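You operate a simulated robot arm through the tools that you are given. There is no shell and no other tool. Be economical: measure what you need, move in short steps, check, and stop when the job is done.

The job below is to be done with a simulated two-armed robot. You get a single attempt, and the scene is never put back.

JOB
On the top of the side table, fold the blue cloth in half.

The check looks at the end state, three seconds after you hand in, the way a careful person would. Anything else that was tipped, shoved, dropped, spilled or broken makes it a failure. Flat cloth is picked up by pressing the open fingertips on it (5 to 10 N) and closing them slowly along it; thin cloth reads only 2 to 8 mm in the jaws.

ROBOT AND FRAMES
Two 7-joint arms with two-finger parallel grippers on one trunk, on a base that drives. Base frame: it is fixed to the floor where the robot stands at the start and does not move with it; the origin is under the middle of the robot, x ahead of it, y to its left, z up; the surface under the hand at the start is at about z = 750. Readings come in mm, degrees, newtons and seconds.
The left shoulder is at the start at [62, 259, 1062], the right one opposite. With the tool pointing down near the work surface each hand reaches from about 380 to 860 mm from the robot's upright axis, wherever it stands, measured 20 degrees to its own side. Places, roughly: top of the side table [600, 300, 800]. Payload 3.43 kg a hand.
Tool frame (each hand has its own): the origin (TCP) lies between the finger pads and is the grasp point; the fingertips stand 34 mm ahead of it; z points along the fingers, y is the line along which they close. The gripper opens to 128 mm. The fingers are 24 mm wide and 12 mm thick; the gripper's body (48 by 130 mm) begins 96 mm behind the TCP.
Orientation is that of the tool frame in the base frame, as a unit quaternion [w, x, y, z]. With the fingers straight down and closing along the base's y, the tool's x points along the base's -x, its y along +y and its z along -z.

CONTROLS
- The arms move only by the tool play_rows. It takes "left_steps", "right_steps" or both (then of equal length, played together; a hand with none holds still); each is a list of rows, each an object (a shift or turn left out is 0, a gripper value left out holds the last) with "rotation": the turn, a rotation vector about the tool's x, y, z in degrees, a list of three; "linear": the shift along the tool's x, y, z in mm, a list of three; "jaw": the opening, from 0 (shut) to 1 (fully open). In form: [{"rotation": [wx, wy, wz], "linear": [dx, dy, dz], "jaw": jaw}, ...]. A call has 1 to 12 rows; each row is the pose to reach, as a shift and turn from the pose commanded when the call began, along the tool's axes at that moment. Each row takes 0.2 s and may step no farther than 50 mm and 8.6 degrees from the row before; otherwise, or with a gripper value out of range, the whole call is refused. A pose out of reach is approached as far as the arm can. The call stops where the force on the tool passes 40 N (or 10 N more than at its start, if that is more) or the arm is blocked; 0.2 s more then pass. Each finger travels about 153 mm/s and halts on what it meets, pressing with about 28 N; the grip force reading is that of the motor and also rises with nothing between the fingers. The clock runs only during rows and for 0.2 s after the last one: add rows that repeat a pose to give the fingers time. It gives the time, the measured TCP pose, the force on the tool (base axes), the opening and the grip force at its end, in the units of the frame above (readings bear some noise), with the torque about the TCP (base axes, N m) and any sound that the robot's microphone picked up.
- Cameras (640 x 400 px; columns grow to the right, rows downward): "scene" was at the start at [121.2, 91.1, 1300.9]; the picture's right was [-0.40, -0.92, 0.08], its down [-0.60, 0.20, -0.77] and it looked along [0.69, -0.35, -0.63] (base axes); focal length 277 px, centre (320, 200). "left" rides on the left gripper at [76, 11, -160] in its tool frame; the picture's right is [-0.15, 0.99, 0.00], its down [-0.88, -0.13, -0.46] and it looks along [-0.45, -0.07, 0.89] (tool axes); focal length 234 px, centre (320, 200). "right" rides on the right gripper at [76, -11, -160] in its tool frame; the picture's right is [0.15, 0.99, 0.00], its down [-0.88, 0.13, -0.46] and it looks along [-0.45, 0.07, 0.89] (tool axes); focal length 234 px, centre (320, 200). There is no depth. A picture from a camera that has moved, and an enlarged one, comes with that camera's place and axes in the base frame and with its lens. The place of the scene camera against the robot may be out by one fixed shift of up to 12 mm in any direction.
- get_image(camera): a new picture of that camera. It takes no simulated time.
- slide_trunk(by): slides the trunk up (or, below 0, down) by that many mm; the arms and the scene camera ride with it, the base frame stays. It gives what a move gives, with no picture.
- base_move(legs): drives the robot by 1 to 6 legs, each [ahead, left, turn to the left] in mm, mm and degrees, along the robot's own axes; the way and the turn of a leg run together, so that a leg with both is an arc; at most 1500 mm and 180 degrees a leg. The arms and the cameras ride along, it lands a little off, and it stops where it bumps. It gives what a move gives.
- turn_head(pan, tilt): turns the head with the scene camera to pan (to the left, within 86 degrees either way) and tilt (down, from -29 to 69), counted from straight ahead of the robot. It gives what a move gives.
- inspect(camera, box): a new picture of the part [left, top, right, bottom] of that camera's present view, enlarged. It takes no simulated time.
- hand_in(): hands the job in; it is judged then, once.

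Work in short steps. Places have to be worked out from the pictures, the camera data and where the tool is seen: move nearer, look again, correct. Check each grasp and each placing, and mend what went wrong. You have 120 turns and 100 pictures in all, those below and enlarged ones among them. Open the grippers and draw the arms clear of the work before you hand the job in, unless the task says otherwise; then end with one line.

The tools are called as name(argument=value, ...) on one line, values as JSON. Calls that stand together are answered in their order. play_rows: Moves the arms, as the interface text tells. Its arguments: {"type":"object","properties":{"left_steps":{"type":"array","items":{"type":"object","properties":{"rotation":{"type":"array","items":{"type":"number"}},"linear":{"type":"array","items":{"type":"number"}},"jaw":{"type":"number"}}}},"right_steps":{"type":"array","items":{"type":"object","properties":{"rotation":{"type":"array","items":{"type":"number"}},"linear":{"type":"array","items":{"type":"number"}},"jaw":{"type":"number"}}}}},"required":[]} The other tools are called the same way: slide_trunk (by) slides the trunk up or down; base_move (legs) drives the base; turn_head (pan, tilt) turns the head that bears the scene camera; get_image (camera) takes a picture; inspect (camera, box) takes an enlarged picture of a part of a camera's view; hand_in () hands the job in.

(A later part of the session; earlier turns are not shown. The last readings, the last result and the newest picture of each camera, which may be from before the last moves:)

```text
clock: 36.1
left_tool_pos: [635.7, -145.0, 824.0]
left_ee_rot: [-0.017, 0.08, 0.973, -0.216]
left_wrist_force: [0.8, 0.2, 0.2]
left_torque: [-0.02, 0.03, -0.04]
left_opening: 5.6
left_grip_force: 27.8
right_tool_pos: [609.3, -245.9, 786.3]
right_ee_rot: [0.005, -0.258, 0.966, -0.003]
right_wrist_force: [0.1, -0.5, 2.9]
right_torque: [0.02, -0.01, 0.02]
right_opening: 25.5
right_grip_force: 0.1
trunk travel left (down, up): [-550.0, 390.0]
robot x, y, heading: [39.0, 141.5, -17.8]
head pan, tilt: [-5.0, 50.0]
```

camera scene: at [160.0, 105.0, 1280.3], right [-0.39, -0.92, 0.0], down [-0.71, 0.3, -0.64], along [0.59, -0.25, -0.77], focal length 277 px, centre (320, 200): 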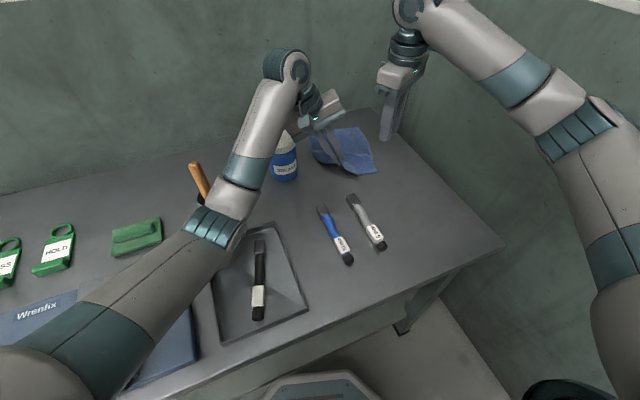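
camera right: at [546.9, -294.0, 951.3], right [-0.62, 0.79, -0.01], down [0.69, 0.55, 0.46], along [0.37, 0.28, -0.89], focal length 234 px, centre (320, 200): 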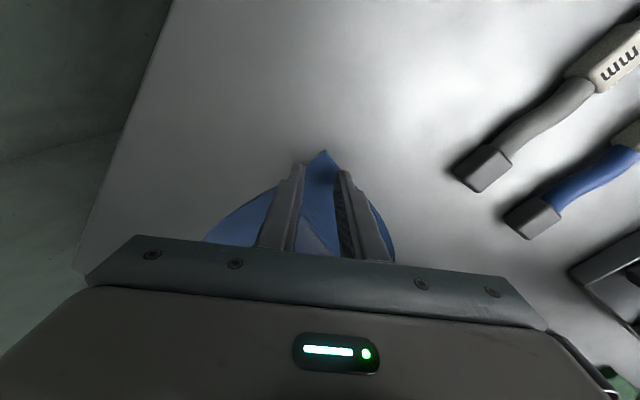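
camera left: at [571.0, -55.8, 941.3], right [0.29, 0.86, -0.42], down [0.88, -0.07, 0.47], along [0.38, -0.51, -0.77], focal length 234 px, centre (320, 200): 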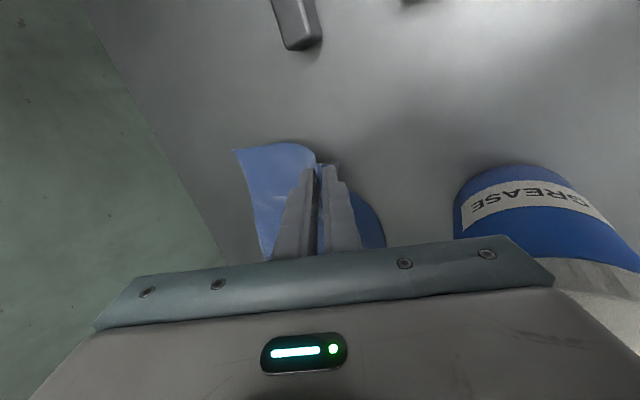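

Touching at 2.9 N; I press 1 mm more, then close slowly.

play_rows(right_steps=[{"linear": [0, 0, 1.3], "jaw": 0.2}, {"linear": [0, 0, 1.3], "jaw": 0.18}, {"linear": [0, 0, 1.2], "jaw": 0.16}, {"linear": [0, 0, 1.1], "jaw": 0.14}, {"linear": [0, 0, 1], "jaw": 0.12}, {"linear": [0, 0, 0.9], "jaw": 0.1}, {"linear": [0, 0, 0.8], "jaw": 0.08}, {"linear": [0, 0, 0.7], "jaw": 0.06}, {"linear": [0, 0, 0.7], "jaw": 0.04}, {"linear": [0, 0, 0.7], "jaw": 0.02}, {"linear": [0, 0, 0.7], "jaw": 0}, {"linear": [0, 0, 0.7], "jaw": 0}])

inspect(camera="scene", box=[270, 90, 430, 190])

```text
clock: 38.7
left_tool_pos: [635.0, -146.6, 825.0]
left_ee_rot: [-0.016, 0.081, 0.973, -0.217]
left_wrist_force: [-1.1, -5.4, -4.0]
left_torque: [-0.16, 0.04, 0.06]
left_opening: 5.7
left_grip_force: 27.8
right_tool_pos: [608.9, -245.8, 786.5]
right_ee_rot: [0.005, -0.258, 0.966, -0.003]
right_wrist_force: [0.8, 6.3, 10.0]
right_torque: [0.34, -0.07, -0.03]
right_opening: 2.0
right_grip_force: 28.1
trunk travel left (down, up): [-550.0, 390.0]
robot x, y, heading: [36.4, 140.3, -17.9]
head pan, tilt: [-5.0, 50.0]
```

```text
4.00 times, centred on (350, 140) of scene
camera zoom: at [159.3, 105.4, 1280.3], right [-0.39, -0.92, 0.0], down [-0.71, 0.3, -0.64], along [0.59, -0.25, -0.77], focal length 1108 px, centre (200, 440)
```

zoom: 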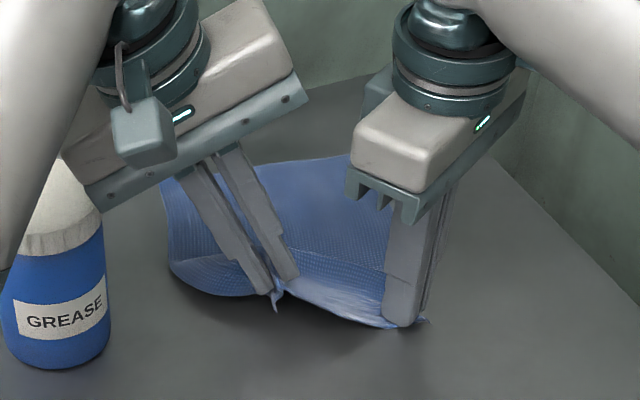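

Right grip reads 2 mm with 6 N of tension between hands, so the cloth spans both. I lift the right corner level with the left, moving a touch inward.

play_rows(right_steps=[{"linear": [0, 4, -8]}, {"linear": [0, 6, -18]}, {"linear": [0, 6, -28]}, {"linear": [0, 6, -38]}, {"linear": [0, 6, -38]}])

inspect(camera="scene", box=[270, 90, 430, 190])

get_image(camera="right")

```text
clock: 39.9
left_tool_pos: [636.0, -145.1, 823.6]
left_ee_rot: [-0.017, 0.08, 0.973, -0.216]
left_wrist_force: [0.8, 1.0, -0.5]
left_torque: [0.02, 0.02, 0.03]
left_opening: 5.4
left_grip_force: 27.8
right_tool_pos: [607.8, -242.1, 822.8]
right_ee_rot: [0.005, -0.258, 0.966, -0.002]
right_wrist_force: [-0.4, 0.8, -0.3]
right_torque: [0.0, -0.04, -0.04]
right_opening: 1.8
right_grip_force: 27.4
trunk travel left (down, up): [-550.0, 390.0]
robot x, y, heading: [36.4, 141.8, -18.0]
head pan, tilt: [-5.0, 50.0]
```

```text
4.00 times, centred on (350, 140) of scene
camera zoom: at [160.1, 104.9, 1280.2], right [-0.39, -0.92, 0.0], down [-0.71, 0.3, -0.64], along [0.59, -0.25, -0.77], focal length 1108 px, centre (200, 440)
```

zoom: 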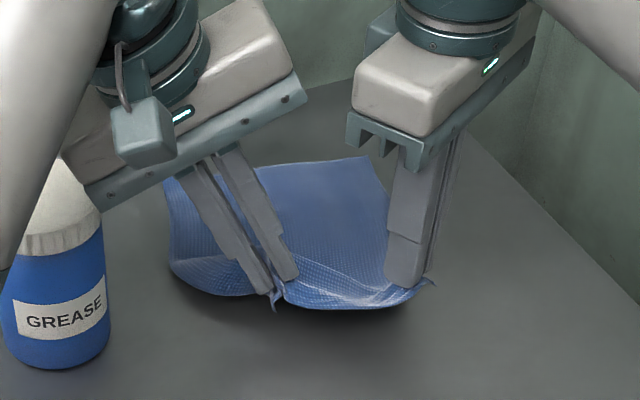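

```text
67 pictures are left
camera right: at [544.7, -289.4, 980.9], right [-0.62, 0.79, -0.01], down [0.69, 0.55, 0.46], along [0.37, 0.28, -0.89], focal length 234 px, centre (320, 200)
```

right: 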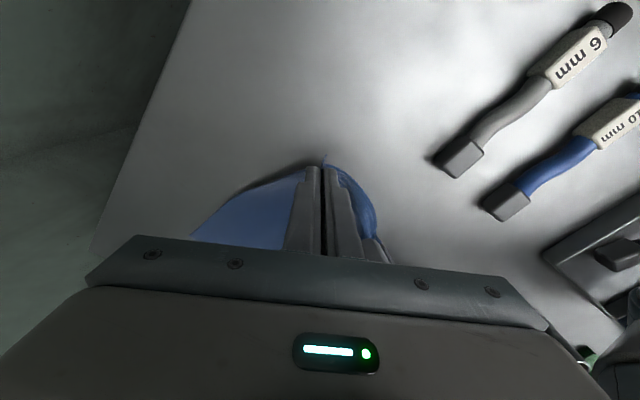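

Both corners are held level. By triangulation the far edge runs about A(808,-155)–B(772,-306), so both grips need the same shift of roughly (156,-36). I do the first half of the arc.

play_rows(left_steps=[{"linear": [-10, -4.8, -8.8]}, {"linear": [-20, -8.8, -15.7]}, {"linear": [-30, -12.3, -21.8]}, {"linear": [-40, -15, -26]}, {"linear": [-50, -17.3, -29.3]}, {"linear": [-60, -18.7, -30.8]}, {"linear": [-70, -19.6, -31.4]}, {"linear": [-80, -20.2, -31.1]}], right_steps=[{"linear": [-7.4, -6.9, -9.9]}, {"linear": [-14.8, -13.7, -17.8]}, {"linear": [-22.2, -20.6, -24.7]}, {"linear": [-29.6, -27.4, -29.6]}, {"linear": [-37, -34.3, -33.5]}, {"linear": [-44.3, -41.1, -35.4]}, {"linear": [-51.6, -47.9, -36.3]}, {"linear": [-59, -54.7, -36.1]}])

inspect(camera="scene", box=[270, 70, 430, 170])

get_image(camera="right")

```text
clock: 41.7
left_tool_pos: [714.3, -163.6, 860.4]
left_ee_rot: [-0.017, 0.08, 0.973, -0.217]
left_wrist_force: [-0.3, 0.0, 0.1]
left_torque: [-0.02, -0.01, 0.02]
left_opening: 5.6
left_grip_force: 27.8
right_tool_pos: [685.3, -257.5, 861.1]
right_ee_rot: [0.006, -0.258, 0.966, -0.003]
right_wrist_force: [-0.5, 0.2, 0.1]
right_torque: [0.01, 0.01, -0.02]
right_opening: 1.7
right_grip_force: 27.8
trunk travel left (down, up): [-550.0, 390.0]
robot x, y, heading: [37.4, 140.4, -17.9]
head pan, tilt: [-5.0, 50.0]
```

```text
4.00 times, centred on (350, 120) of scene
camera zoom: at [160.3, 105.0, 1280.2], right [-0.39, -0.92, 0.0], down [-0.71, 0.3, -0.64], along [0.59, -0.25, -0.77], focal length 1108 px, centre (200, 520)
```

zoom: 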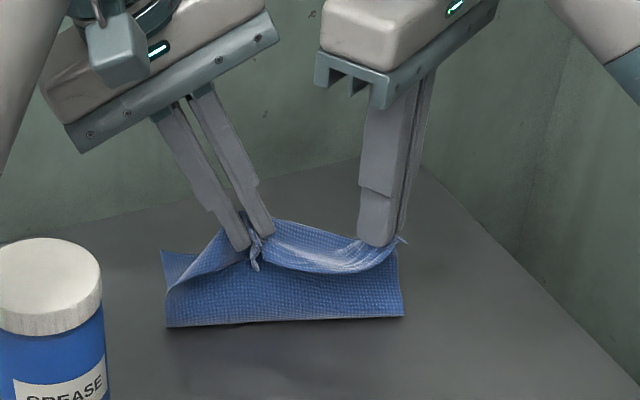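

```text
65 pictures are left
camera right: at [621.3, -305.8, 1018.5], right [-0.62, 0.78, -0.01], down [0.69, 0.55, 0.46], along [0.37, 0.28, -0.89], focal length 234 px, centre (320, 200)
```

right: 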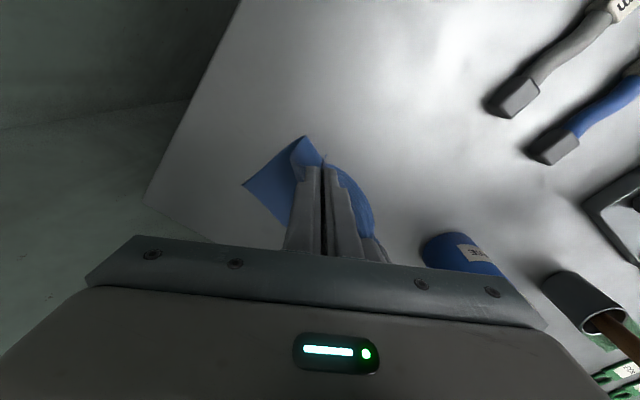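

The fold is forming cleanly with B at about (776,-309). I carry on through the second half of the arc, down to just above the far edge.

play_rows(left_steps=[{"linear": [-10, -0.1, 1.2]}, {"linear": [-20, 0.6, 4.2]}, {"linear": [-30, 2.1, 9.1]}, {"linear": [-40, 4.6, 15.7]}, {"linear": [-50, 7.8, 24.2]}, {"linear": [-60, 11.9, 34.4]}, {"linear": [-70, 16.5, 45.6]}, {"linear": [-78, 20.3, 54.9]}, {"linear": [-83, 23, 61.4]}, {"linear": [-83, 23, 61.4]}], right_steps=[{"linear": [-7.3, -6.8, 1.1]}, {"linear": [-14.7, -13.6, 4.2]}, {"linear": [-22, -20.4, 9.3]}, {"linear": [-29.3, -27.2, 16.4]}, {"linear": [-36.7, -34, 25.5]}, {"linear": [-44, -40.9, 36.6]}, {"linear": [-51.3, -47.7, 48.7]}, {"linear": [-57.2, -53.1, 58.8]}, {"linear": [-60.8, -56.5, 65.9]}, {"linear": [-60.8, -56.5, 65.9]}])

inspect(camera="scene", box=[270, 70, 430, 170])

get_image(camera="right")

get_image(camera="left")

```text
clock: 43.9
left_tool_pos: [792.6, -182.0, 796.4]
left_ee_rot: [-0.016, 0.081, 0.973, -0.216]
left_wrist_force: [0.1, -0.2, 0.0]
left_torque: [-0.05, 0.0, -0.02]
left_opening: 5.5
left_grip_force: 27.4
right_tool_pos: [767.1, -275.6, 796.9]
right_ee_rot: [0.006, -0.258, 0.966, -0.003]
right_wrist_force: [-0.3, 0.9, 0.4]
right_torque: [-0.02, -0.02, 0.02]
right_opening: 1.7
right_grip_force: 28.4
trunk travel left (down, up): [-550.0, 390.0]
robot x, y, heading: [32.4, 137.3, -18.0]
head pan, tilt: [-5.0, 50.0]
```

```text
4.00 times, centred on (350, 120) of scene
camera zoom: at [160.3, 105.1, 1280.2], right [-0.39, -0.92, 0.0], down [-0.71, 0.3, -0.64], along [0.59, -0.25, -0.77], focal length 1108 px, centre (200, 520)
```

zoom: 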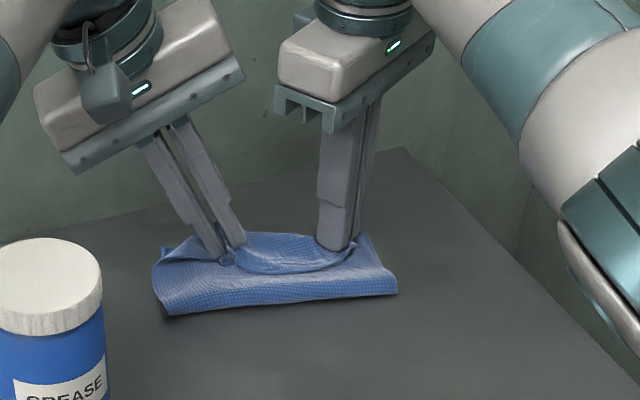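

```text
63 pictures are left
camera right: at [703.5, -323.3, 954.3], right [-0.62, 0.78, -0.01], down [0.69, 0.55, 0.46], along [0.37, 0.28, -0.89], focal length 234 px, centre (320, 200)
```

right: 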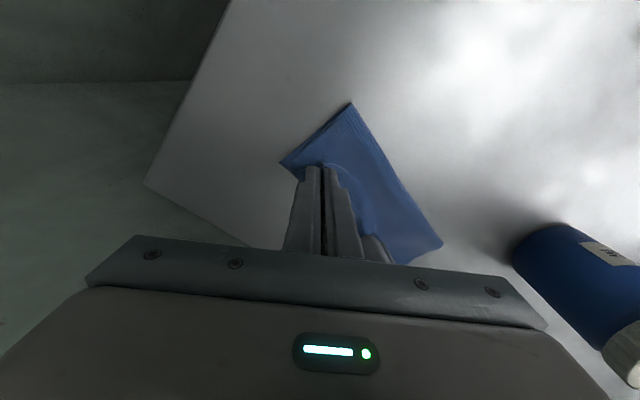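

```text
62 pictures are left
camera left: at [730.0, -93.8, 934.9], right [0.29, 0.86, -0.42], down [0.88, -0.07, 0.47], along [0.38, -0.51, -0.78], focal length 234 px, centre (320, 200)
```

left: 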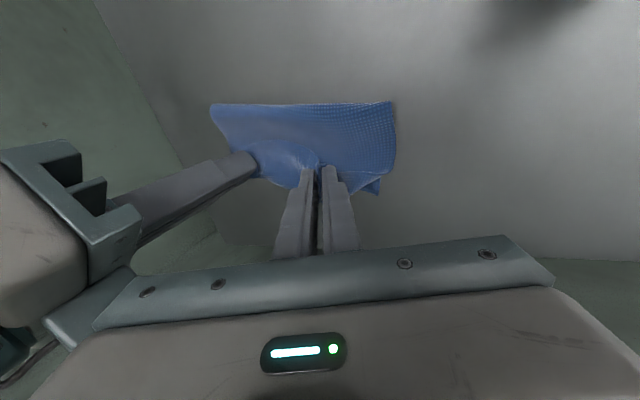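

Very nice: the edges nearly meet. I shift both grips ~8 mm further to the far edge and lower them to the lower layer.

play_rows(left_steps=[{"linear": [-4, 0, 0]}, {"linear": [-8, 0.5, 2]}, {"linear": [-8, 2.5, 5]}, {"linear": [-8, 2.5, 6.6]}], right_steps=[{"linear": [-3, -3, 0]}, {"linear": [-2.5, -9, 2]}, {"linear": [-2.5, -9, 5]}, {"linear": [-2.5, -9, 7]}])

inspect(camera="right", box=[240, 80, 460, 270])

inspect(camera="left", box=[200, 80, 420, 270])

```text
clock: 44.9
left_tool_pos: [794.9, -177.8, 793.6]
left_ee_rot: [-0.017, 0.081, 0.973, -0.217]
left_wrist_force: [-0.2, -0.9, 0.7]
left_torque: [-0.01, 0.0, -0.02]
left_opening: 5.5
left_grip_force: 27.9
left hand out of reach, approached as far as the arm can: row 1, 2, 3, 4
right_tool_pos: [773.7, -283.7, 788.9]
right_ee_rot: [0.005, -0.258, 0.966, -0.003]
right_wrist_force: [-1.1, 1.2, 1.2]
right_torque: [-0.02, -0.01, -0.01]
right_opening: 1.8
right_grip_force: 28.3
trunk travel left (down, up): [-550.0, 390.0]
robot x, y, heading: [35.7, 139.7, -17.8]
head pan, tilt: [-5.0, 50.0]
```

```text
2.11 times, centred on (350, 175) of right
camera zoom: at [710.5, -331.0, 947.1], right [-0.62, 0.78, -0.01], down [0.69, 0.55, 0.46], along [0.37, 0.28, -0.89], focal length 493 px, centre (257, 253)
```

zoom: 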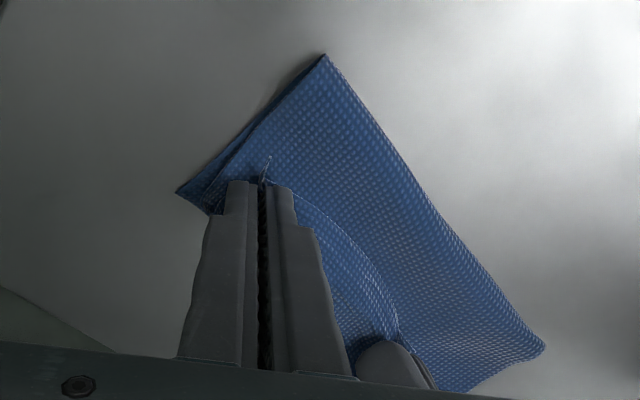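

```text
2.11 times, centred on (310, 175) of left
camera zoom: at [732.4, -89.7, 933.2], right [0.29, 0.86, -0.42], down [0.88, -0.07, 0.47], along [0.38, -0.51, -0.78], focal length 493 px, centre (341, 253)
```

zoom: 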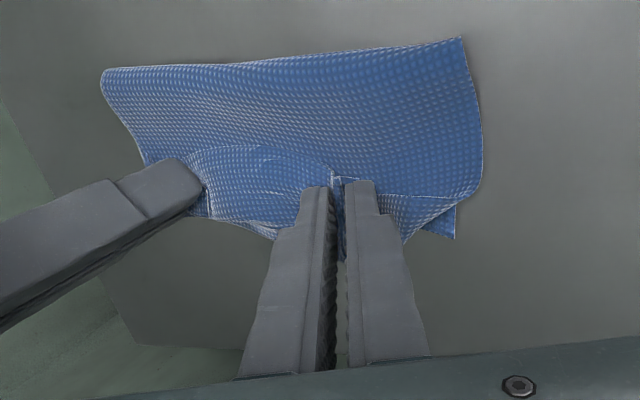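

The left arm is at its limit; I pitch the left tool so the tips reach 7 mm farther and lower them, then look.

play_rows(left_steps=[{"linear": [0, 0, 0], "rotation": [0, -6, 0]}, {"linear": [0, 0, 0], "rotation": [0, -12, 0]}, {"linear": [-2, 1.5, 3], "rotation": [0, -15, 0]}, {"linear": [-3, 3, 6.5], "rotation": [0, -15, 0]}, {"linear": [-3, 3, 6.5], "rotation": [0, -15, 0]}])

inspect(camera="left", box=[200, 80, 420, 270])

inspect(camera="scene", box=[290, 95, 410, 170])

```text
clock: 46.1
left_tool_pos: [835.4, -207.6, 789.7]
left_ee_rot: [0.113, 0.052, 0.966, -0.226]
left_wrist_force: [-0.4, 0.2, 18.8]
left_torque: [-0.07, 0.07, -0.01]
left_opening: 5.1
left_grip_force: 28.0
left hand out of reach, approached as far as the arm can: row 1, 2, 3, 4, 5
right_tool_pos: [771.3, -283.5, 791.1]
right_ee_rot: [0.007, -0.259, 0.966, -0.005]
right_wrist_force: [0.7, 0.8, -0.1]
right_torque: [0.04, -0.03, -0.01]
right_opening: 1.8
right_grip_force: 27.9
trunk travel left (down, up): [-550.0, 390.0]
robot x, y, heading: [35.3, 140.9, -17.8]
head pan, tilt: [-5.0, 50.0]
```

```text
2.11 times, centred on (310, 175) of left
camera zoom: at [731.9, -123.1, 905.3], right [0.29, 0.88, -0.39], down [0.74, 0.05, 0.67], along [0.6, -0.48, -0.64], focal length 493 px, centre (341, 253)
```

zoom: 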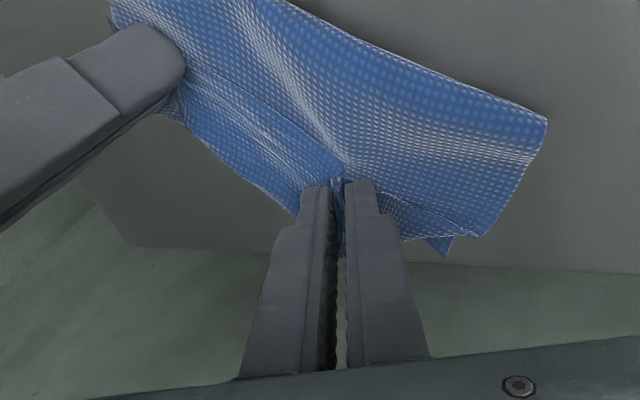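

```text
5.33 times, centred on (350, 132) of scene
camera zoom: at [157.5, 106.2, 1280.8], right [-0.39, -0.92, 0.0], down [-0.7, 0.3, -0.64], along [0.59, -0.25, -0.76], focal length 1478 px, centre (160, 560)
```

zoom: 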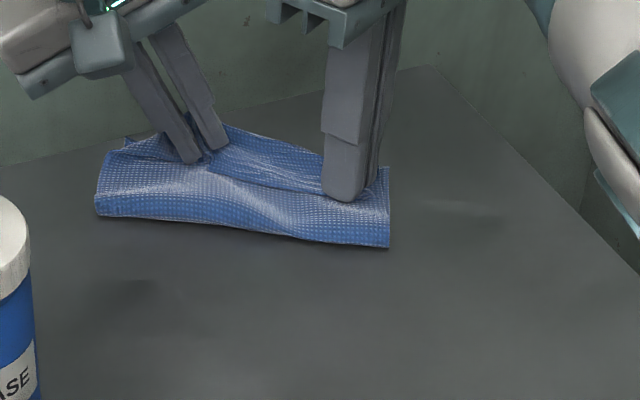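

The left arm, beyond reach, swung off and dragged the fold as a unit, rotating it; both layers moved together. I open the left fingers in place first, then rise, before correcting.

play_rows(left_steps=[{"jaw": 0.05}, {"jaw": 0.1}, {"jaw": 0.15}, {"jaw": 0.2}, {"jaw": 0.25}])

inspect(camera="left", box=[200, 80, 420, 270])

```text
clock: 47.3
left_tool_pos: [834.8, -208.8, 793.4]
left_ee_rot: [0.114, 0.052, 0.966, -0.227]
left_wrist_force: [-0.7, -6.2, 32.9]
left_torque: [-0.11, 0.0, -0.03]
left_opening: 20.8
left_grip_force: 0.1
right_tool_pos: [771.3, -282.6, 792.5]
right_ee_rot: [0.007, -0.257, 0.966, -0.004]
right_wrist_force: [-0.3, 0.6, 0.6]
right_torque: [-0.04, 0.02, -0.01]
right_opening: 2.0
right_grip_force: 27.6
trunk travel left (down, up): [-550.0, 390.0]
robot x, y, heading: [38.2, 139.1, -17.9]
head pan, tilt: [-5.0, 50.0]
```

```text
2.11 times, centred on (310, 175) of left
camera zoom: at [730.5, -123.7, 908.0], right [0.29, 0.87, -0.39], down [0.74, 0.05, 0.67], along [0.6, -0.48, -0.64], focal length 493 px, centre (341, 253)
```

zoom: 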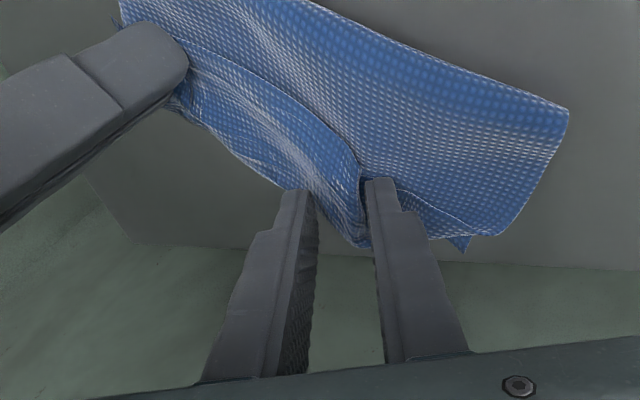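

Left released. Retreat along the tool axis, and look.

play_rows(left_steps=[{"linear": [0, 0, -20], "jaw": 0.3}, {"linear": [0, 0, -45]}, {"linear": [0, 0, -80]}, {"linear": [30, 0, -110]}, {"linear": [60, 0, -130]}])

get_image(camera="left")

inspect(camera="scene", box=[270, 70, 430, 170])

```text
clock: 48.5
left_tool_pos: [841.7, -205.6, 882.9]
left_ee_rot: [0.11, 0.051, 0.967, -0.225]
left_wrist_force: [0.1, -0.2, 0.4]
left_torque: [0.0, 0.01, 0.0]
left_opening: 38.1
left_grip_force: 0.0
left hand out of reach, approached as far as the arm can: row 1, 2, 3, 4, 5
right_tool_pos: [772.9, -283.7, 788.7]
right_ee_rot: [0.006, -0.258, 0.966, -0.004]
right_wrist_force: [-0.3, 0.2, 0.1]
right_torque: [0.0, -0.01, 0.03]
right_opening: 1.6
right_grip_force: 27.8
trunk travel left (down, up): [-550.0, 390.0]
robot x, y, heading: [35.0, 138.8, -17.8]
head pan, tilt: [-5.0, 50.0]
```

```text
56 pictures are left
camera left: at [738.9, -121.8, 999.0], right [0.29, 0.88, -0.38], down [0.75, 0.04, 0.66], along [0.6, -0.48, -0.64], focal length 234 px, centre (320, 200)
```

left: 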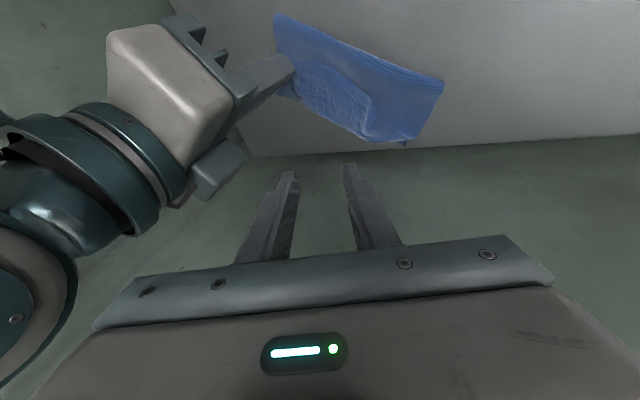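

```text
4.00 times, centred on (350, 120) of scene
camera zoom: at [160.0, 105.1, 1280.2], right [-0.39, -0.92, 0.0], down [-0.71, 0.3, -0.64], along [0.59, -0.25, -0.77], focal length 1108 px, centre (200, 520)
```

zoom: 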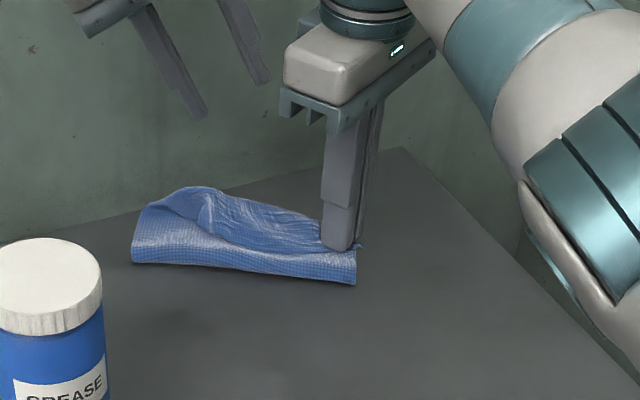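

Left hand is clear of the cloth. I draw it back toward the robot, undoing the pitch.

play_rows(left_steps=[{"linear": [30, 0, -10], "rotation": [0, 4, 0]}, {"linear": [60, 10, -20], "rotation": [0, 8, 0]}, {"linear": [90, 20, -30], "rotation": [0, 12, 0]}, {"linear": [120, 30, -40], "rotation": [0, 15, 0]}, {"linear": [130, 40, -40], "rotation": [0, 15, 0]}])

get_image(camera="scene")

```text
clock: 49.7
left_tool_pos: [783.2, -195.7, 871.3]
left_ee_rot: [-0.017, 0.08, 0.973, -0.215]
left_wrist_force: [0.2, -0.1, -0.2]
left_torque: [-0.01, -0.02, -0.04]
left_opening: 38.6
left_grip_force: 0.1
left hand out of reach, approached as far as the arm can: row 1, 2, 3, 4, 5
right_tool_pos: [773.4, -284.0, 789.2]
right_ee_rot: [0.005, -0.259, 0.966, -0.002]
right_wrist_force: [0.0, 0.0, -0.2]
right_torque: [0.0, 0.01, 0.0]
right_opening: 1.8
right_grip_force: 28.0
trunk travel left (down, up): [-550.0, 390.0]
robot x, y, heading: [37.5, 141.5, -18.0]
head pan, tilt: [-5.0, 50.0]
```

```text
54 pictures are left
camera scene: at [160.0, 104.8, 1280.2], right [-0.39, -0.92, 0.0], down [-0.71, 0.3, -0.64], along [0.59, -0.25, -0.77], focal length 277 px, centre (320, 200)
```

scene: 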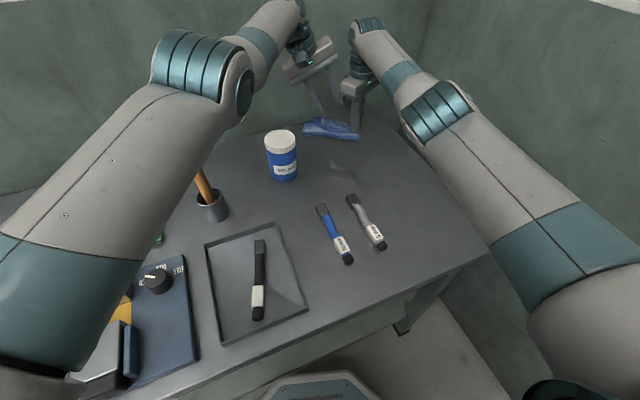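

Still flagged out of reach; continue withdrawing the left hand back and to the left until it tracks.

play_rows(left_steps=[{"linear": [40, 15, -10]}, {"linear": [80, 30, -20]}, {"linear": [115, 50, -30]}, {"linear": [150, 75, -40]}])

```text
clock: 50.7
left_tool_pos: [783.8, -194.9, 877.5]
left_ee_rot: [-0.016, 0.08, 0.973, -0.216]
left_wrist_force: [0.4, 0.0, 0.4]
left_torque: [-0.01, 0.01, 0.01]
left_opening: 38.5
left_grip_force: 0.2
left hand out of reach, approached as far as the arm can: row 1, 2, 3, 4
right_tool_pos: [773.4, -283.9, 788.8]
right_ee_rot: [0.005, -0.258, 0.966, -0.004]
right_wrist_force: [0.6, 0.6, 0.3]
right_torque: [-0.04, -0.03, 0.0]
right_opening: 1.7
right_grip_force: 27.8
trunk travel left (down, up): [-550.0, 390.0]
robot x, y, heading: [36.6, 141.0, -17.8]
head pan, tilt: [-5.0, 50.0]
```

The arm seems stuck in a joint limit with this tilt. I undo the tilt gradually, which should free it.

play_rows(left_steps=[{"rotation": [-5, 0, 0], "linear": [0, 0, -10]}, {"rotation": [-10, 0, 0], "linear": [0, 0, -20]}, {"rotation": [-15, 0, 0], "linear": [0, 0, -30]}, {"rotation": [-20, 0, 0], "linear": [0, 0, -40]}, {"rotation": [-25, 0, 0], "linear": [0, 0, -50]}, {"rotation": [-25, 0, 0], "linear": [0, 0, -50]}])

```text
clock: 52.1
left_tool_pos: [751.6, -154.8, 921.3]
left_ee_rot: [0.003, 0.082, 0.997, 0.0]
left_wrist_force: [-0.1, 0.6, 0.6]
left_torque: [0.01, 0.0, 0.02]
left_opening: 38.2
left_grip_force: 0.0
left hand out of reach, approached as far as the arm can: row 1, 2, 3, 4, 5, 6
right_tool_pos: [771.3, -285.1, 790.6]
right_ee_rot: [0.006, -0.257, 0.966, -0.003]
right_wrist_force: [0.4, -0.8, 0.3]
right_torque: [0.05, -0.08, 0.01]
right_opening: 1.5
right_grip_force: 28.4
trunk travel left (down, up): [-550.0, 390.0]
robot x, y, heading: [34.3, 141.6, -17.8]
head pan, tilt: [-5.0, 50.0]
```

Upright now; test a plain pull toward the robot.

play_rows(left_steps=[{"linear": [10, 5, 0]}, {"linear": [20, 10, 0]}, {"linear": [30, 15, 0]}, {"linear": [40, 20, 0]}, {"linear": [50, 25, 0]}, {"linear": [60, 30, 0]}])

get_image(camera="scene")

```text
clock: 53.5
left_tool_pos: [701.6, -112.2, 923.1]
left_ee_rot: [0.001, 0.083, 0.997, 0.0]
left_wrist_force: [0.2, 0.1, -0.1]
left_torque: [0.01, 0.02, 0.02]
left_opening: 38.4
left_grip_force: 0.1
right_tool_pos: [773.5, -283.1, 790.0]
right_ee_rot: [0.005, -0.258, 0.966, -0.003]
right_wrist_force: [0.4, 0.5, -0.1]
right_torque: [0.03, 0.0, -0.01]
right_opening: 2.0
right_grip_force: 27.3
trunk travel left (down, up): [-550.0, 390.0]
robot x, y, heading: [37.8, 143.9, -18.0]
head pan, tilt: [-5.0, 50.0]
```

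```text
53 pictures are left
camera scene: at [159.9, 105.2, 1280.3], right [-0.39, -0.92, 0.0], down [-0.71, 0.3, -0.64], along [0.59, -0.25, -0.77], focal length 277 px, centre (320, 200)
```

scene: 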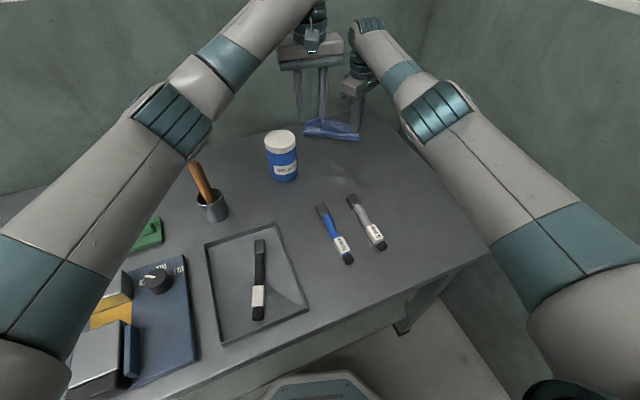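

Left hand is in reach again. Now open the right fingers slowly and lift away.

play_rows(right_steps=[{"jaw": 0.04}, {"jaw": 0.08}, {"jaw": 0.12}, {"jaw": 0.16}, {"jaw": 0.2}, {"jaw": 0.2, "linear": [0, 0, -15]}, {"linear": [0, 0, -40]}, {"linear": [0, 0, -70]}, {"linear": [20, 0, -100]}, {"linear": [60, 0, -120]}, {"linear": [100, 0, -130]}])

inspect(camera="scene", box=[290, 95, 410, 170])

get_image(camera="left")

get_image(camera="right")

```text
clock: 55.9
left_tool_pos: [701.1, -112.4, 921.9]
left_ee_rot: [0.002, 0.082, 0.997, 0.0]
left_wrist_force: [0.4, -0.6, 1.0]
left_torque: [0.0, 0.03, 0.03]
left_opening: 38.4
left_grip_force: 0.1
right_tool_pos: [682.4, -334.2, 918.5]
right_ee_rot: [0.005, -0.26, 0.966, -0.002]
right_wrist_force: [0.0, -0.7, -0.3]
right_torque: [-0.01, -0.01, 0.0]
right_opening: 25.4
right_grip_force: 0.0
trunk travel left (down, up): [-550.0, 390.0]
robot x, y, heading: [31.6, 144.9, -17.9]
head pan, tilt: [-5.0, 50.0]
```

```text
5.33 times, centred on (350, 132) of scene
camera zoom: at [158.9, 104.4, 1280.3], right [-0.39, -0.92, 0.0], down [-0.71, 0.3, -0.64], along [0.59, -0.25, -0.77], focal length 1478 px, centre (160, 560)
```

zoom: 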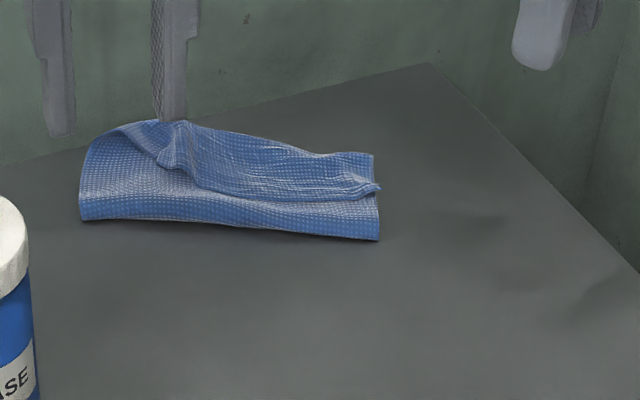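

```text
51 pictures are left
camera left: at [626.9, -90.1, 1081.6], right [0.31, 0.95, 0.0], down [0.85, -0.27, 0.46], along [0.44, -0.14, -0.89], focal length 234 px, centre (320, 200)
```

left: 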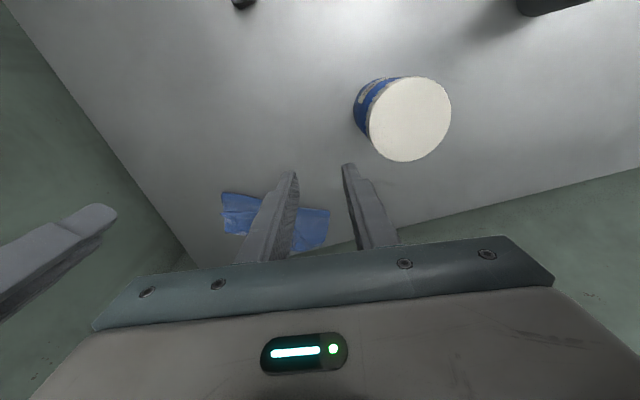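

```text
50 pictures are left
camera right: at [619.3, -382.4, 1077.5], right [-0.62, 0.78, -0.01], down [0.69, 0.55, 0.46], along [0.37, 0.28, -0.89], focal length 234 px, centre (320, 200)
```

right: 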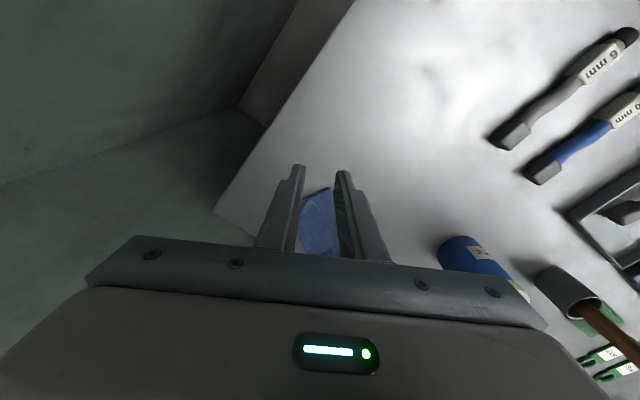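

The fold is there but wrinkled; I move the left hand over the cloth, high with open jaws, to inspect the state, while the right backs off.

play_rows(left_steps=[{"linear": [0, 0, -30], "jaw": 1}, {"linear": [0, 0, -60]}, {"linear": [-15, -25, -68]}, {"linear": [-35, -50, -68]}, {"linear": [-51, -70, -68]}, {"linear": [-51, -70, -68]}], right_steps=[{"linear": [20, 0, 0]}, {"linear": [40, 0, 0]}, {"linear": [60, 0, 0]}, {"linear": [80, 0, 0]}, {"linear": [90, 0, 0]}, {"linear": [90, 0, 0]}])

inspect(camera="left", box=[210, 100, 430, 240])

```text
clock: 57.3
left_tool_pos: [720.0, -173.7, 987.0]
left_ee_rot: [0.001, 0.083, 0.997, -0.001]
left_wrist_force: [-0.1, -0.2, 0.1]
left_torque: [-0.03, -0.03, 0.0]
left_opening: 127.9
left_grip_force: 0.1
left hand out of reach, approached as far as the arm can: row 4, 5, 6
right_tool_pos: [605.0, -378.1, 917.1]
right_ee_rot: [0.005, -0.258, 0.966, -0.003]
right_wrist_force: [-0.2, 0.0, -0.3]
right_torque: [0.0, 0.0, 0.03]
right_opening: 25.9
right_grip_force: 0.1
trunk travel left (down, up): [-550.0, 390.0]
robot x, y, heading: [38.3, 141.4, -17.9]
head pan, tilt: [-5.0, 50.0]
```

```text
2.86 times, centred on (320, 170) of left
camera zoom: at [645.3, -151.3, 1145.8], right [0.31, 0.95, 0.0], down [0.85, -0.27, 0.46], along [0.44, -0.14, -0.89], focal length 669 px, centre (320, 286)
```

zoom: 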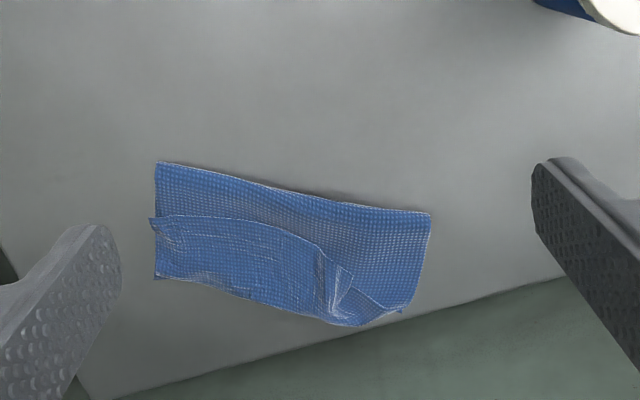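

From above: the left side of the flap (D) lies at A, but the drag left the right corner C short of B by ~45 mm, with the flap arched there. I pull the left hand away and hover the right hand over C to regrasp it.

play_rows(left_steps=[{"linear": [15, 25, 0], "jaw": 0.3}, {"linear": [30, 60, 0]}, {"linear": [45, 95, 0]}, {"linear": [60, 130, 0]}])

play_rows(right_steps=[{"linear": [-40, 0, 0]}, {"linear": [-80, 0, 0]}, {"linear": [-120, -2, 10]}, {"linear": [-155, -4, 30]}, {"linear": [-180, -5, 60]}, {"linear": [-185, -5, 85]}, {"linear": [-185, -5, 85]}])

inspect(camera="right", box=[240, 80, 460, 270])

inspect(camera="scene", box=[290, 95, 410, 170])

```text
clock: 58.3
left_tool_pos: [677.8, -35.3, 988.7]
left_ee_rot: [0.001, 0.082, 0.997, -0.001]
left_wrist_force: [0.3, 0.0, -0.3]
left_torque: [-0.04, -0.03, -0.01]
left_opening: 38.3
left_grip_force: 0.0
right_tool_pos: [605.8, -377.4, 917.6]
right_ee_rot: [0.006, -0.258, 0.966, -0.003]
right_wrist_force: [-0.5, 0.8, 1.3]
right_torque: [-0.01, -0.02, 0.03]
right_opening: 25.7
right_grip_force: 0.0
trunk travel left (down, up): [-550.0, 390.0]
robot x, y, heading: [36.4, 145.0, -17.8]
head pan, tilt: [-5.0, 50.0]
```

```text
clock: 59.9
left_tool_pos: [679.4, -35.9, 989.8]
left_ee_rot: [0.001, 0.081, 0.997, -0.001]
left_wrist_force: [0.6, 0.1, 0.0]
left_torque: [0.01, -0.01, 0.0]
left_opening: 38.6
left_grip_force: 0.2
right_tool_pos: [772.9, -291.3, 834.5]
right_ee_rot: [0.005, -0.258, 0.966, -0.003]
right_wrist_force: [-1.0, -0.1, 0.7]
right_torque: [0.02, 0.01, 0.04]
right_opening: 25.7
right_grip_force: 0.2
trunk travel left (down, up): [-550.0, 390.0]
robot x, y, heading: [38.9, 139.9, -17.9]
head pan, tilt: [-5.0, 50.0]
```

```text
2.11 times, centred on (350, 175) of right
camera zoom: at [709.9, -338.4, 992.1], right [-0.62, 0.78, -0.01], down [0.69, 0.55, 0.46], along [0.37, 0.28, -0.89], focal length 493 px, centre (257, 253)
```

zoom: 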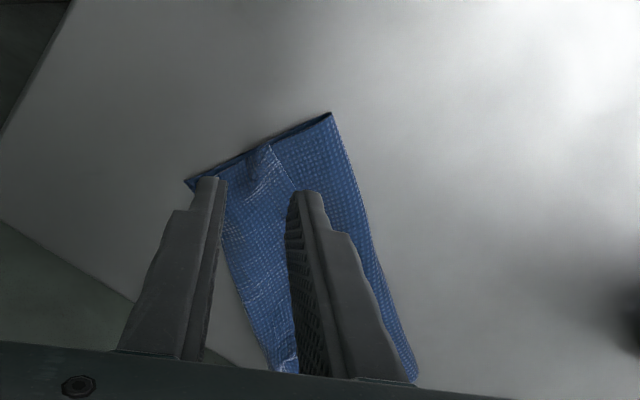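

```text
5.33 times, centred on (350, 132) of scene
camera zoom: at [159.7, 105.1, 1280.3], right [-0.39, -0.92, 0.0], down [-0.71, 0.3, -0.64], along [0.59, -0.25, -0.77], focal length 1478 px, centre (160, 560)
```

zoom: 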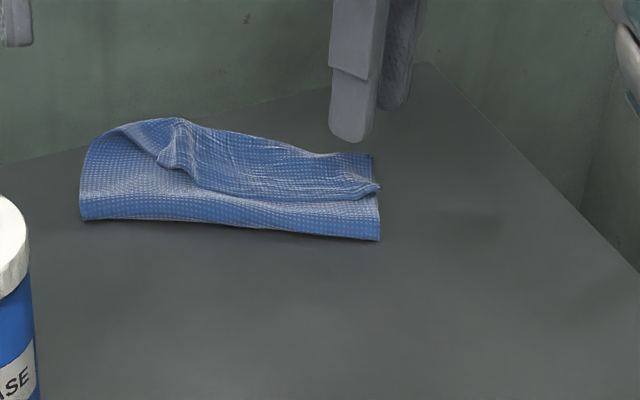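

I need to know whether the smooth band is the lower layer or a folded-back hem; close zooms of the right end.

inspect(camera="right", box=[298, 125, 368, 169])

inspect(camera="scene", box=[345, 118, 367, 144])

```text
9.09 times, centred on (333, 147) of right
camera zoom: at [709.9, -338.4, 992.1], right [-0.62, 0.78, -0.01], down [0.69, 0.55, 0.46], along [0.37, 0.28, -0.89], focal length 2129 px, centre (202, 682)
```

zoom: 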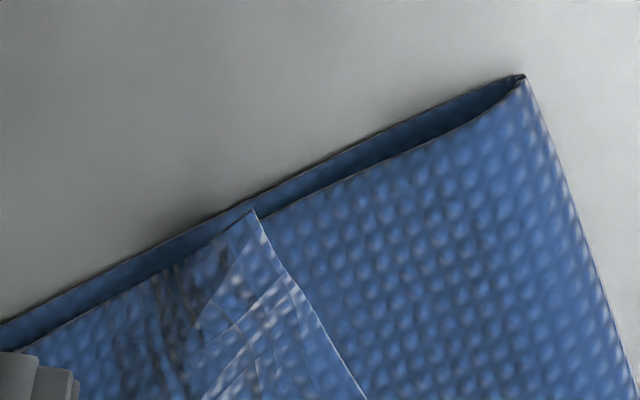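

```text
15.38 times, centred on (356, 131) of scene
camera zoom: at [159.7, 105.1, 1280.3], right [-0.39, -0.92, 0.0], down [-0.71, 0.3, -0.64], along [0.59, -0.25, -0.77], focal length 4263 px, centre (-234, 1262)
```

zoom: 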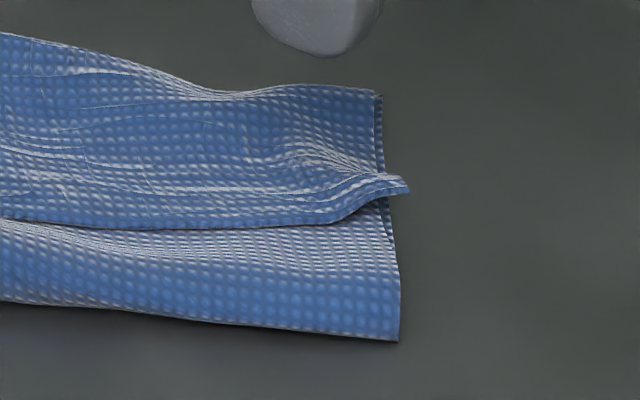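

Now clear: the smooth band is the flap's own hem folded back on top (cloth is ~205 mm long, and the drag shifted the crease). I'll regrasp the hem corners, unfold, pull the cloth nearer within reach, and fold again. First the right hand onto C.

play_rows(right_steps=[{"linear": [-4, 5, 15]}, {"linear": [-4, 5, 28]}, {"linear": [-4, 5, 36]}, {"linear": [-4, 5, 40]}, {"linear": [-4, 5, 41]}])

inspect(camera="right", box=[270, 110, 390, 210])

```text
clock: 61.1
left_tool_pos: [679.4, -34.9, 989.7]
left_ee_rot: [0.001, 0.082, 0.997, -0.001]
left_wrist_force: [0.3, -0.1, -0.2]
left_torque: [-0.04, 0.03, -0.01]
left_opening: 38.6
left_grip_force: 0.0
right_tool_pos: [771.1, -284.7, 791.5]
right_ee_rot: [0.005, -0.258, 0.966, -0.002]
right_wrist_force: [0.3, -0.2, -0.5]
right_torque: [0.03, -0.03, -0.01]
right_opening: 25.5
right_grip_force: 0.0
trunk travel left (down, up): [-550.0, 390.0]
robot x, y, heading: [37.6, 140.6, -18.1]
head pan, tilt: [-5.0, 50.0]
```

```text
4.00 times, centred on (330, 160) of right
camera zoom: at [709.5, -332.4, 950.4], right [-0.62, 0.79, -0.01], down [0.69, 0.55, 0.46], along [0.37, 0.28, -0.89], focal length 937 px, centre (280, 360)
```

zoom: 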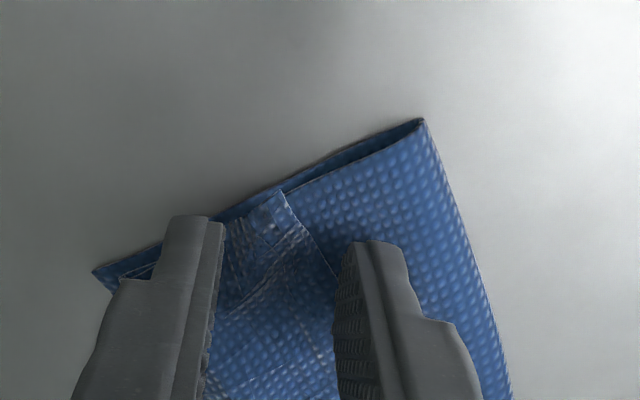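

Fingers straddle the C hem. Press lightly and close slowly.

play_rows(right_steps=[{"linear": [0, 0, 1]}, {"linear": [0, 0, 2]}, {"linear": [0, 0, 2.5]}])

```text
clock: 61.9
left_tool_pos: [678.6, -36.2, 989.2]
left_ee_rot: [0.001, 0.082, 0.997, -0.002]
left_wrist_force: [0.0, -0.2, 0.4]
left_torque: [0.02, -0.01, 0.0]
left_opening: 38.5
left_grip_force: 0.1
right_tool_pos: [772.5, -285.3, 789.4]
right_ee_rot: [0.006, -0.258, 0.966, -0.003]
right_wrist_force: [0.1, -0.2, 0.8]
right_torque: [-0.01, -0.03, -0.02]
right_opening: 25.5
right_grip_force: 0.0
trunk travel left (down, up): [-550.0, 390.0]
robot x, y, heading: [35.1, 141.5, -17.8]
head pan, tilt: [-5.0, 50.0]
```

play_rows(right_steps=[{"linear": [0, 0, 1.2]}, {"linear": [0, 0, 2]}, {"linear": [0, 0, 2], "jaw": 0.18}, {"linear": [0, 0, 2], "jaw": 0.16}, {"linear": [0, 0, 1.8], "jaw": 0.14}, {"linear": [0, 0, 1.6], "jaw": 0.12}, {"linear": [0, 0, 1.4], "jaw": 0.1}, {"linear": [0, 0, 1.2], "jaw": 0.07}, {"linear": [0, 0, 1], "jaw": 0.04}, {"linear": [0, 0, 1], "jaw": 0.01}, {"linear": [0, 0, 1], "jaw": 0}, {"linear": [0, 0, 1], "jaw": 0}])

inspect(camera="right", box=[270, 110, 390, 210])

```text
clock: 64.5
left_tool_pos: [680.7, -36.2, 989.1]
left_ee_rot: [0.001, 0.082, 0.997, -0.001]
left_wrist_force: [-0.2, -0.2, 1.5]
left_torque: [0.0, 0.01, 0.05]
left_opening: 38.4
left_grip_force: 0.1
right_tool_pos: [771.1, -283.3, 788.9]
right_ee_rot: [0.005, -0.257, 0.966, -0.003]
right_wrist_force: [-0.1, 0.4, -0.1]
right_torque: [0.01, -0.01, 0.01]
right_opening: 2.5
right_grip_force: 27.9
trunk travel left (down, up): [-550.0, 390.0]
robot x, y, heading: [34.6, 143.7, -17.8]
head pan, tilt: [-5.0, 50.0]
```

```text
4.00 times, centred on (330, 160) of right
camera zoom: at [708.7, -331.8, 947.7], right [-0.62, 0.78, -0.01], down [0.69, 0.55, 0.46], along [0.37, 0.28, -0.89], focal length 937 px, centre (280, 360)
```

zoom: 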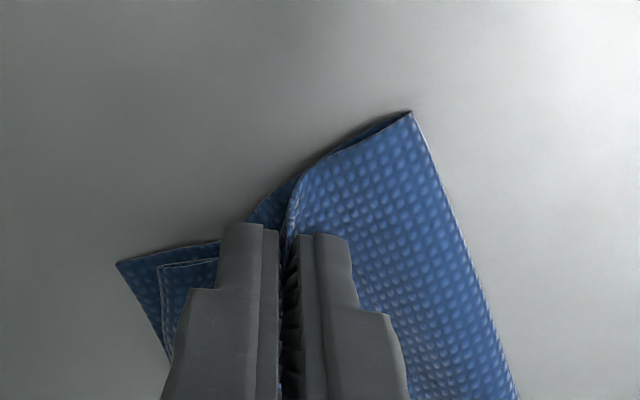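

Something is pinched (2.5 mm), perhaps hem plus flap. Lift 30 mm and look.

play_rows(right_steps=[{"linear": [0, 0, -10]}, {"linear": [0, 0, -20]}, {"linear": [0, 0, -32]}, {"linear": [0, 0, -32]}])

inspect(camera="right", box=[250, 100, 410, 210])

inspect(camera="scene", box=[290, 85, 410, 160])

```text
clock: 65.5
left_tool_pos: [678.5, -36.8, 989.5]
left_ee_rot: [0.001, 0.082, 0.997, -0.001]
left_wrist_force: [0.6, -0.2, 0.1]
left_torque: [-0.02, 0.0, 0.0]
left_opening: 38.4
left_grip_force: 0.1
right_tool_pos: [770.9, -284.8, 820.8]
right_ee_rot: [0.005, -0.258, 0.966, -0.003]
right_wrist_force: [-0.2, 0.5, 0.1]
right_torque: [0.0, 0.0, 0.01]
right_opening: 2.6
right_grip_force: 28.0
trunk travel left (down, up): [-550.0, 390.0]
robot x, y, heading: [35.1, 143.1, -18.3]
head pan, tilt: [-5.0, 50.0]
```

```text
3.64 times, centred on (330, 155) of right
camera zoom: at [708.3, -332.8, 978.3], right [-0.62, 0.78, -0.01], down [0.69, 0.55, 0.46], along [0.37, 0.28, -0.89], focal length 852 px, centre (284, 364)
```

zoom: 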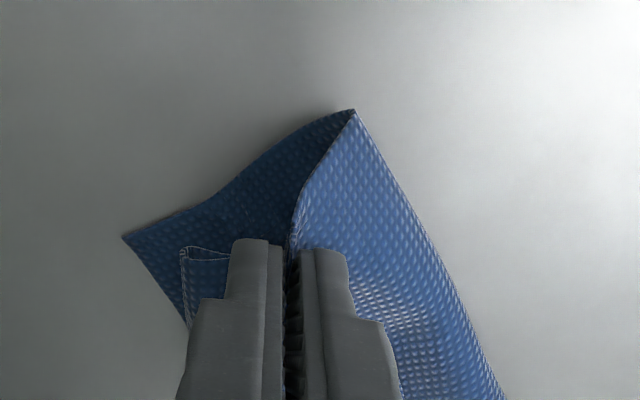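

```text
5.33 times, centred on (350, 122) of scene
camera zoom: at [160.2, 105.0, 1280.2], right [-0.39, -0.92, 0.0], down [-0.71, 0.3, -0.64], along [0.59, -0.25, -0.77], focal length 1478 px, centre (160, 613)
```

zoom: 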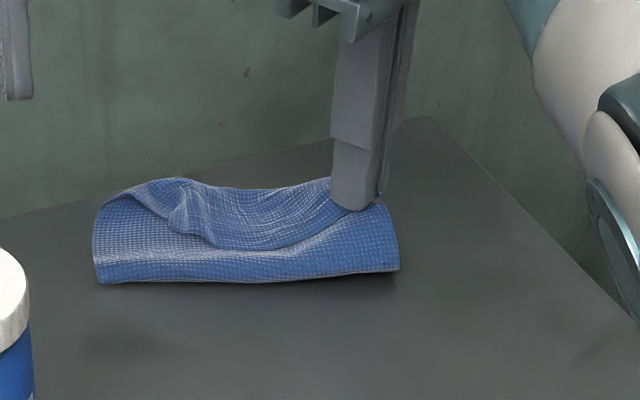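

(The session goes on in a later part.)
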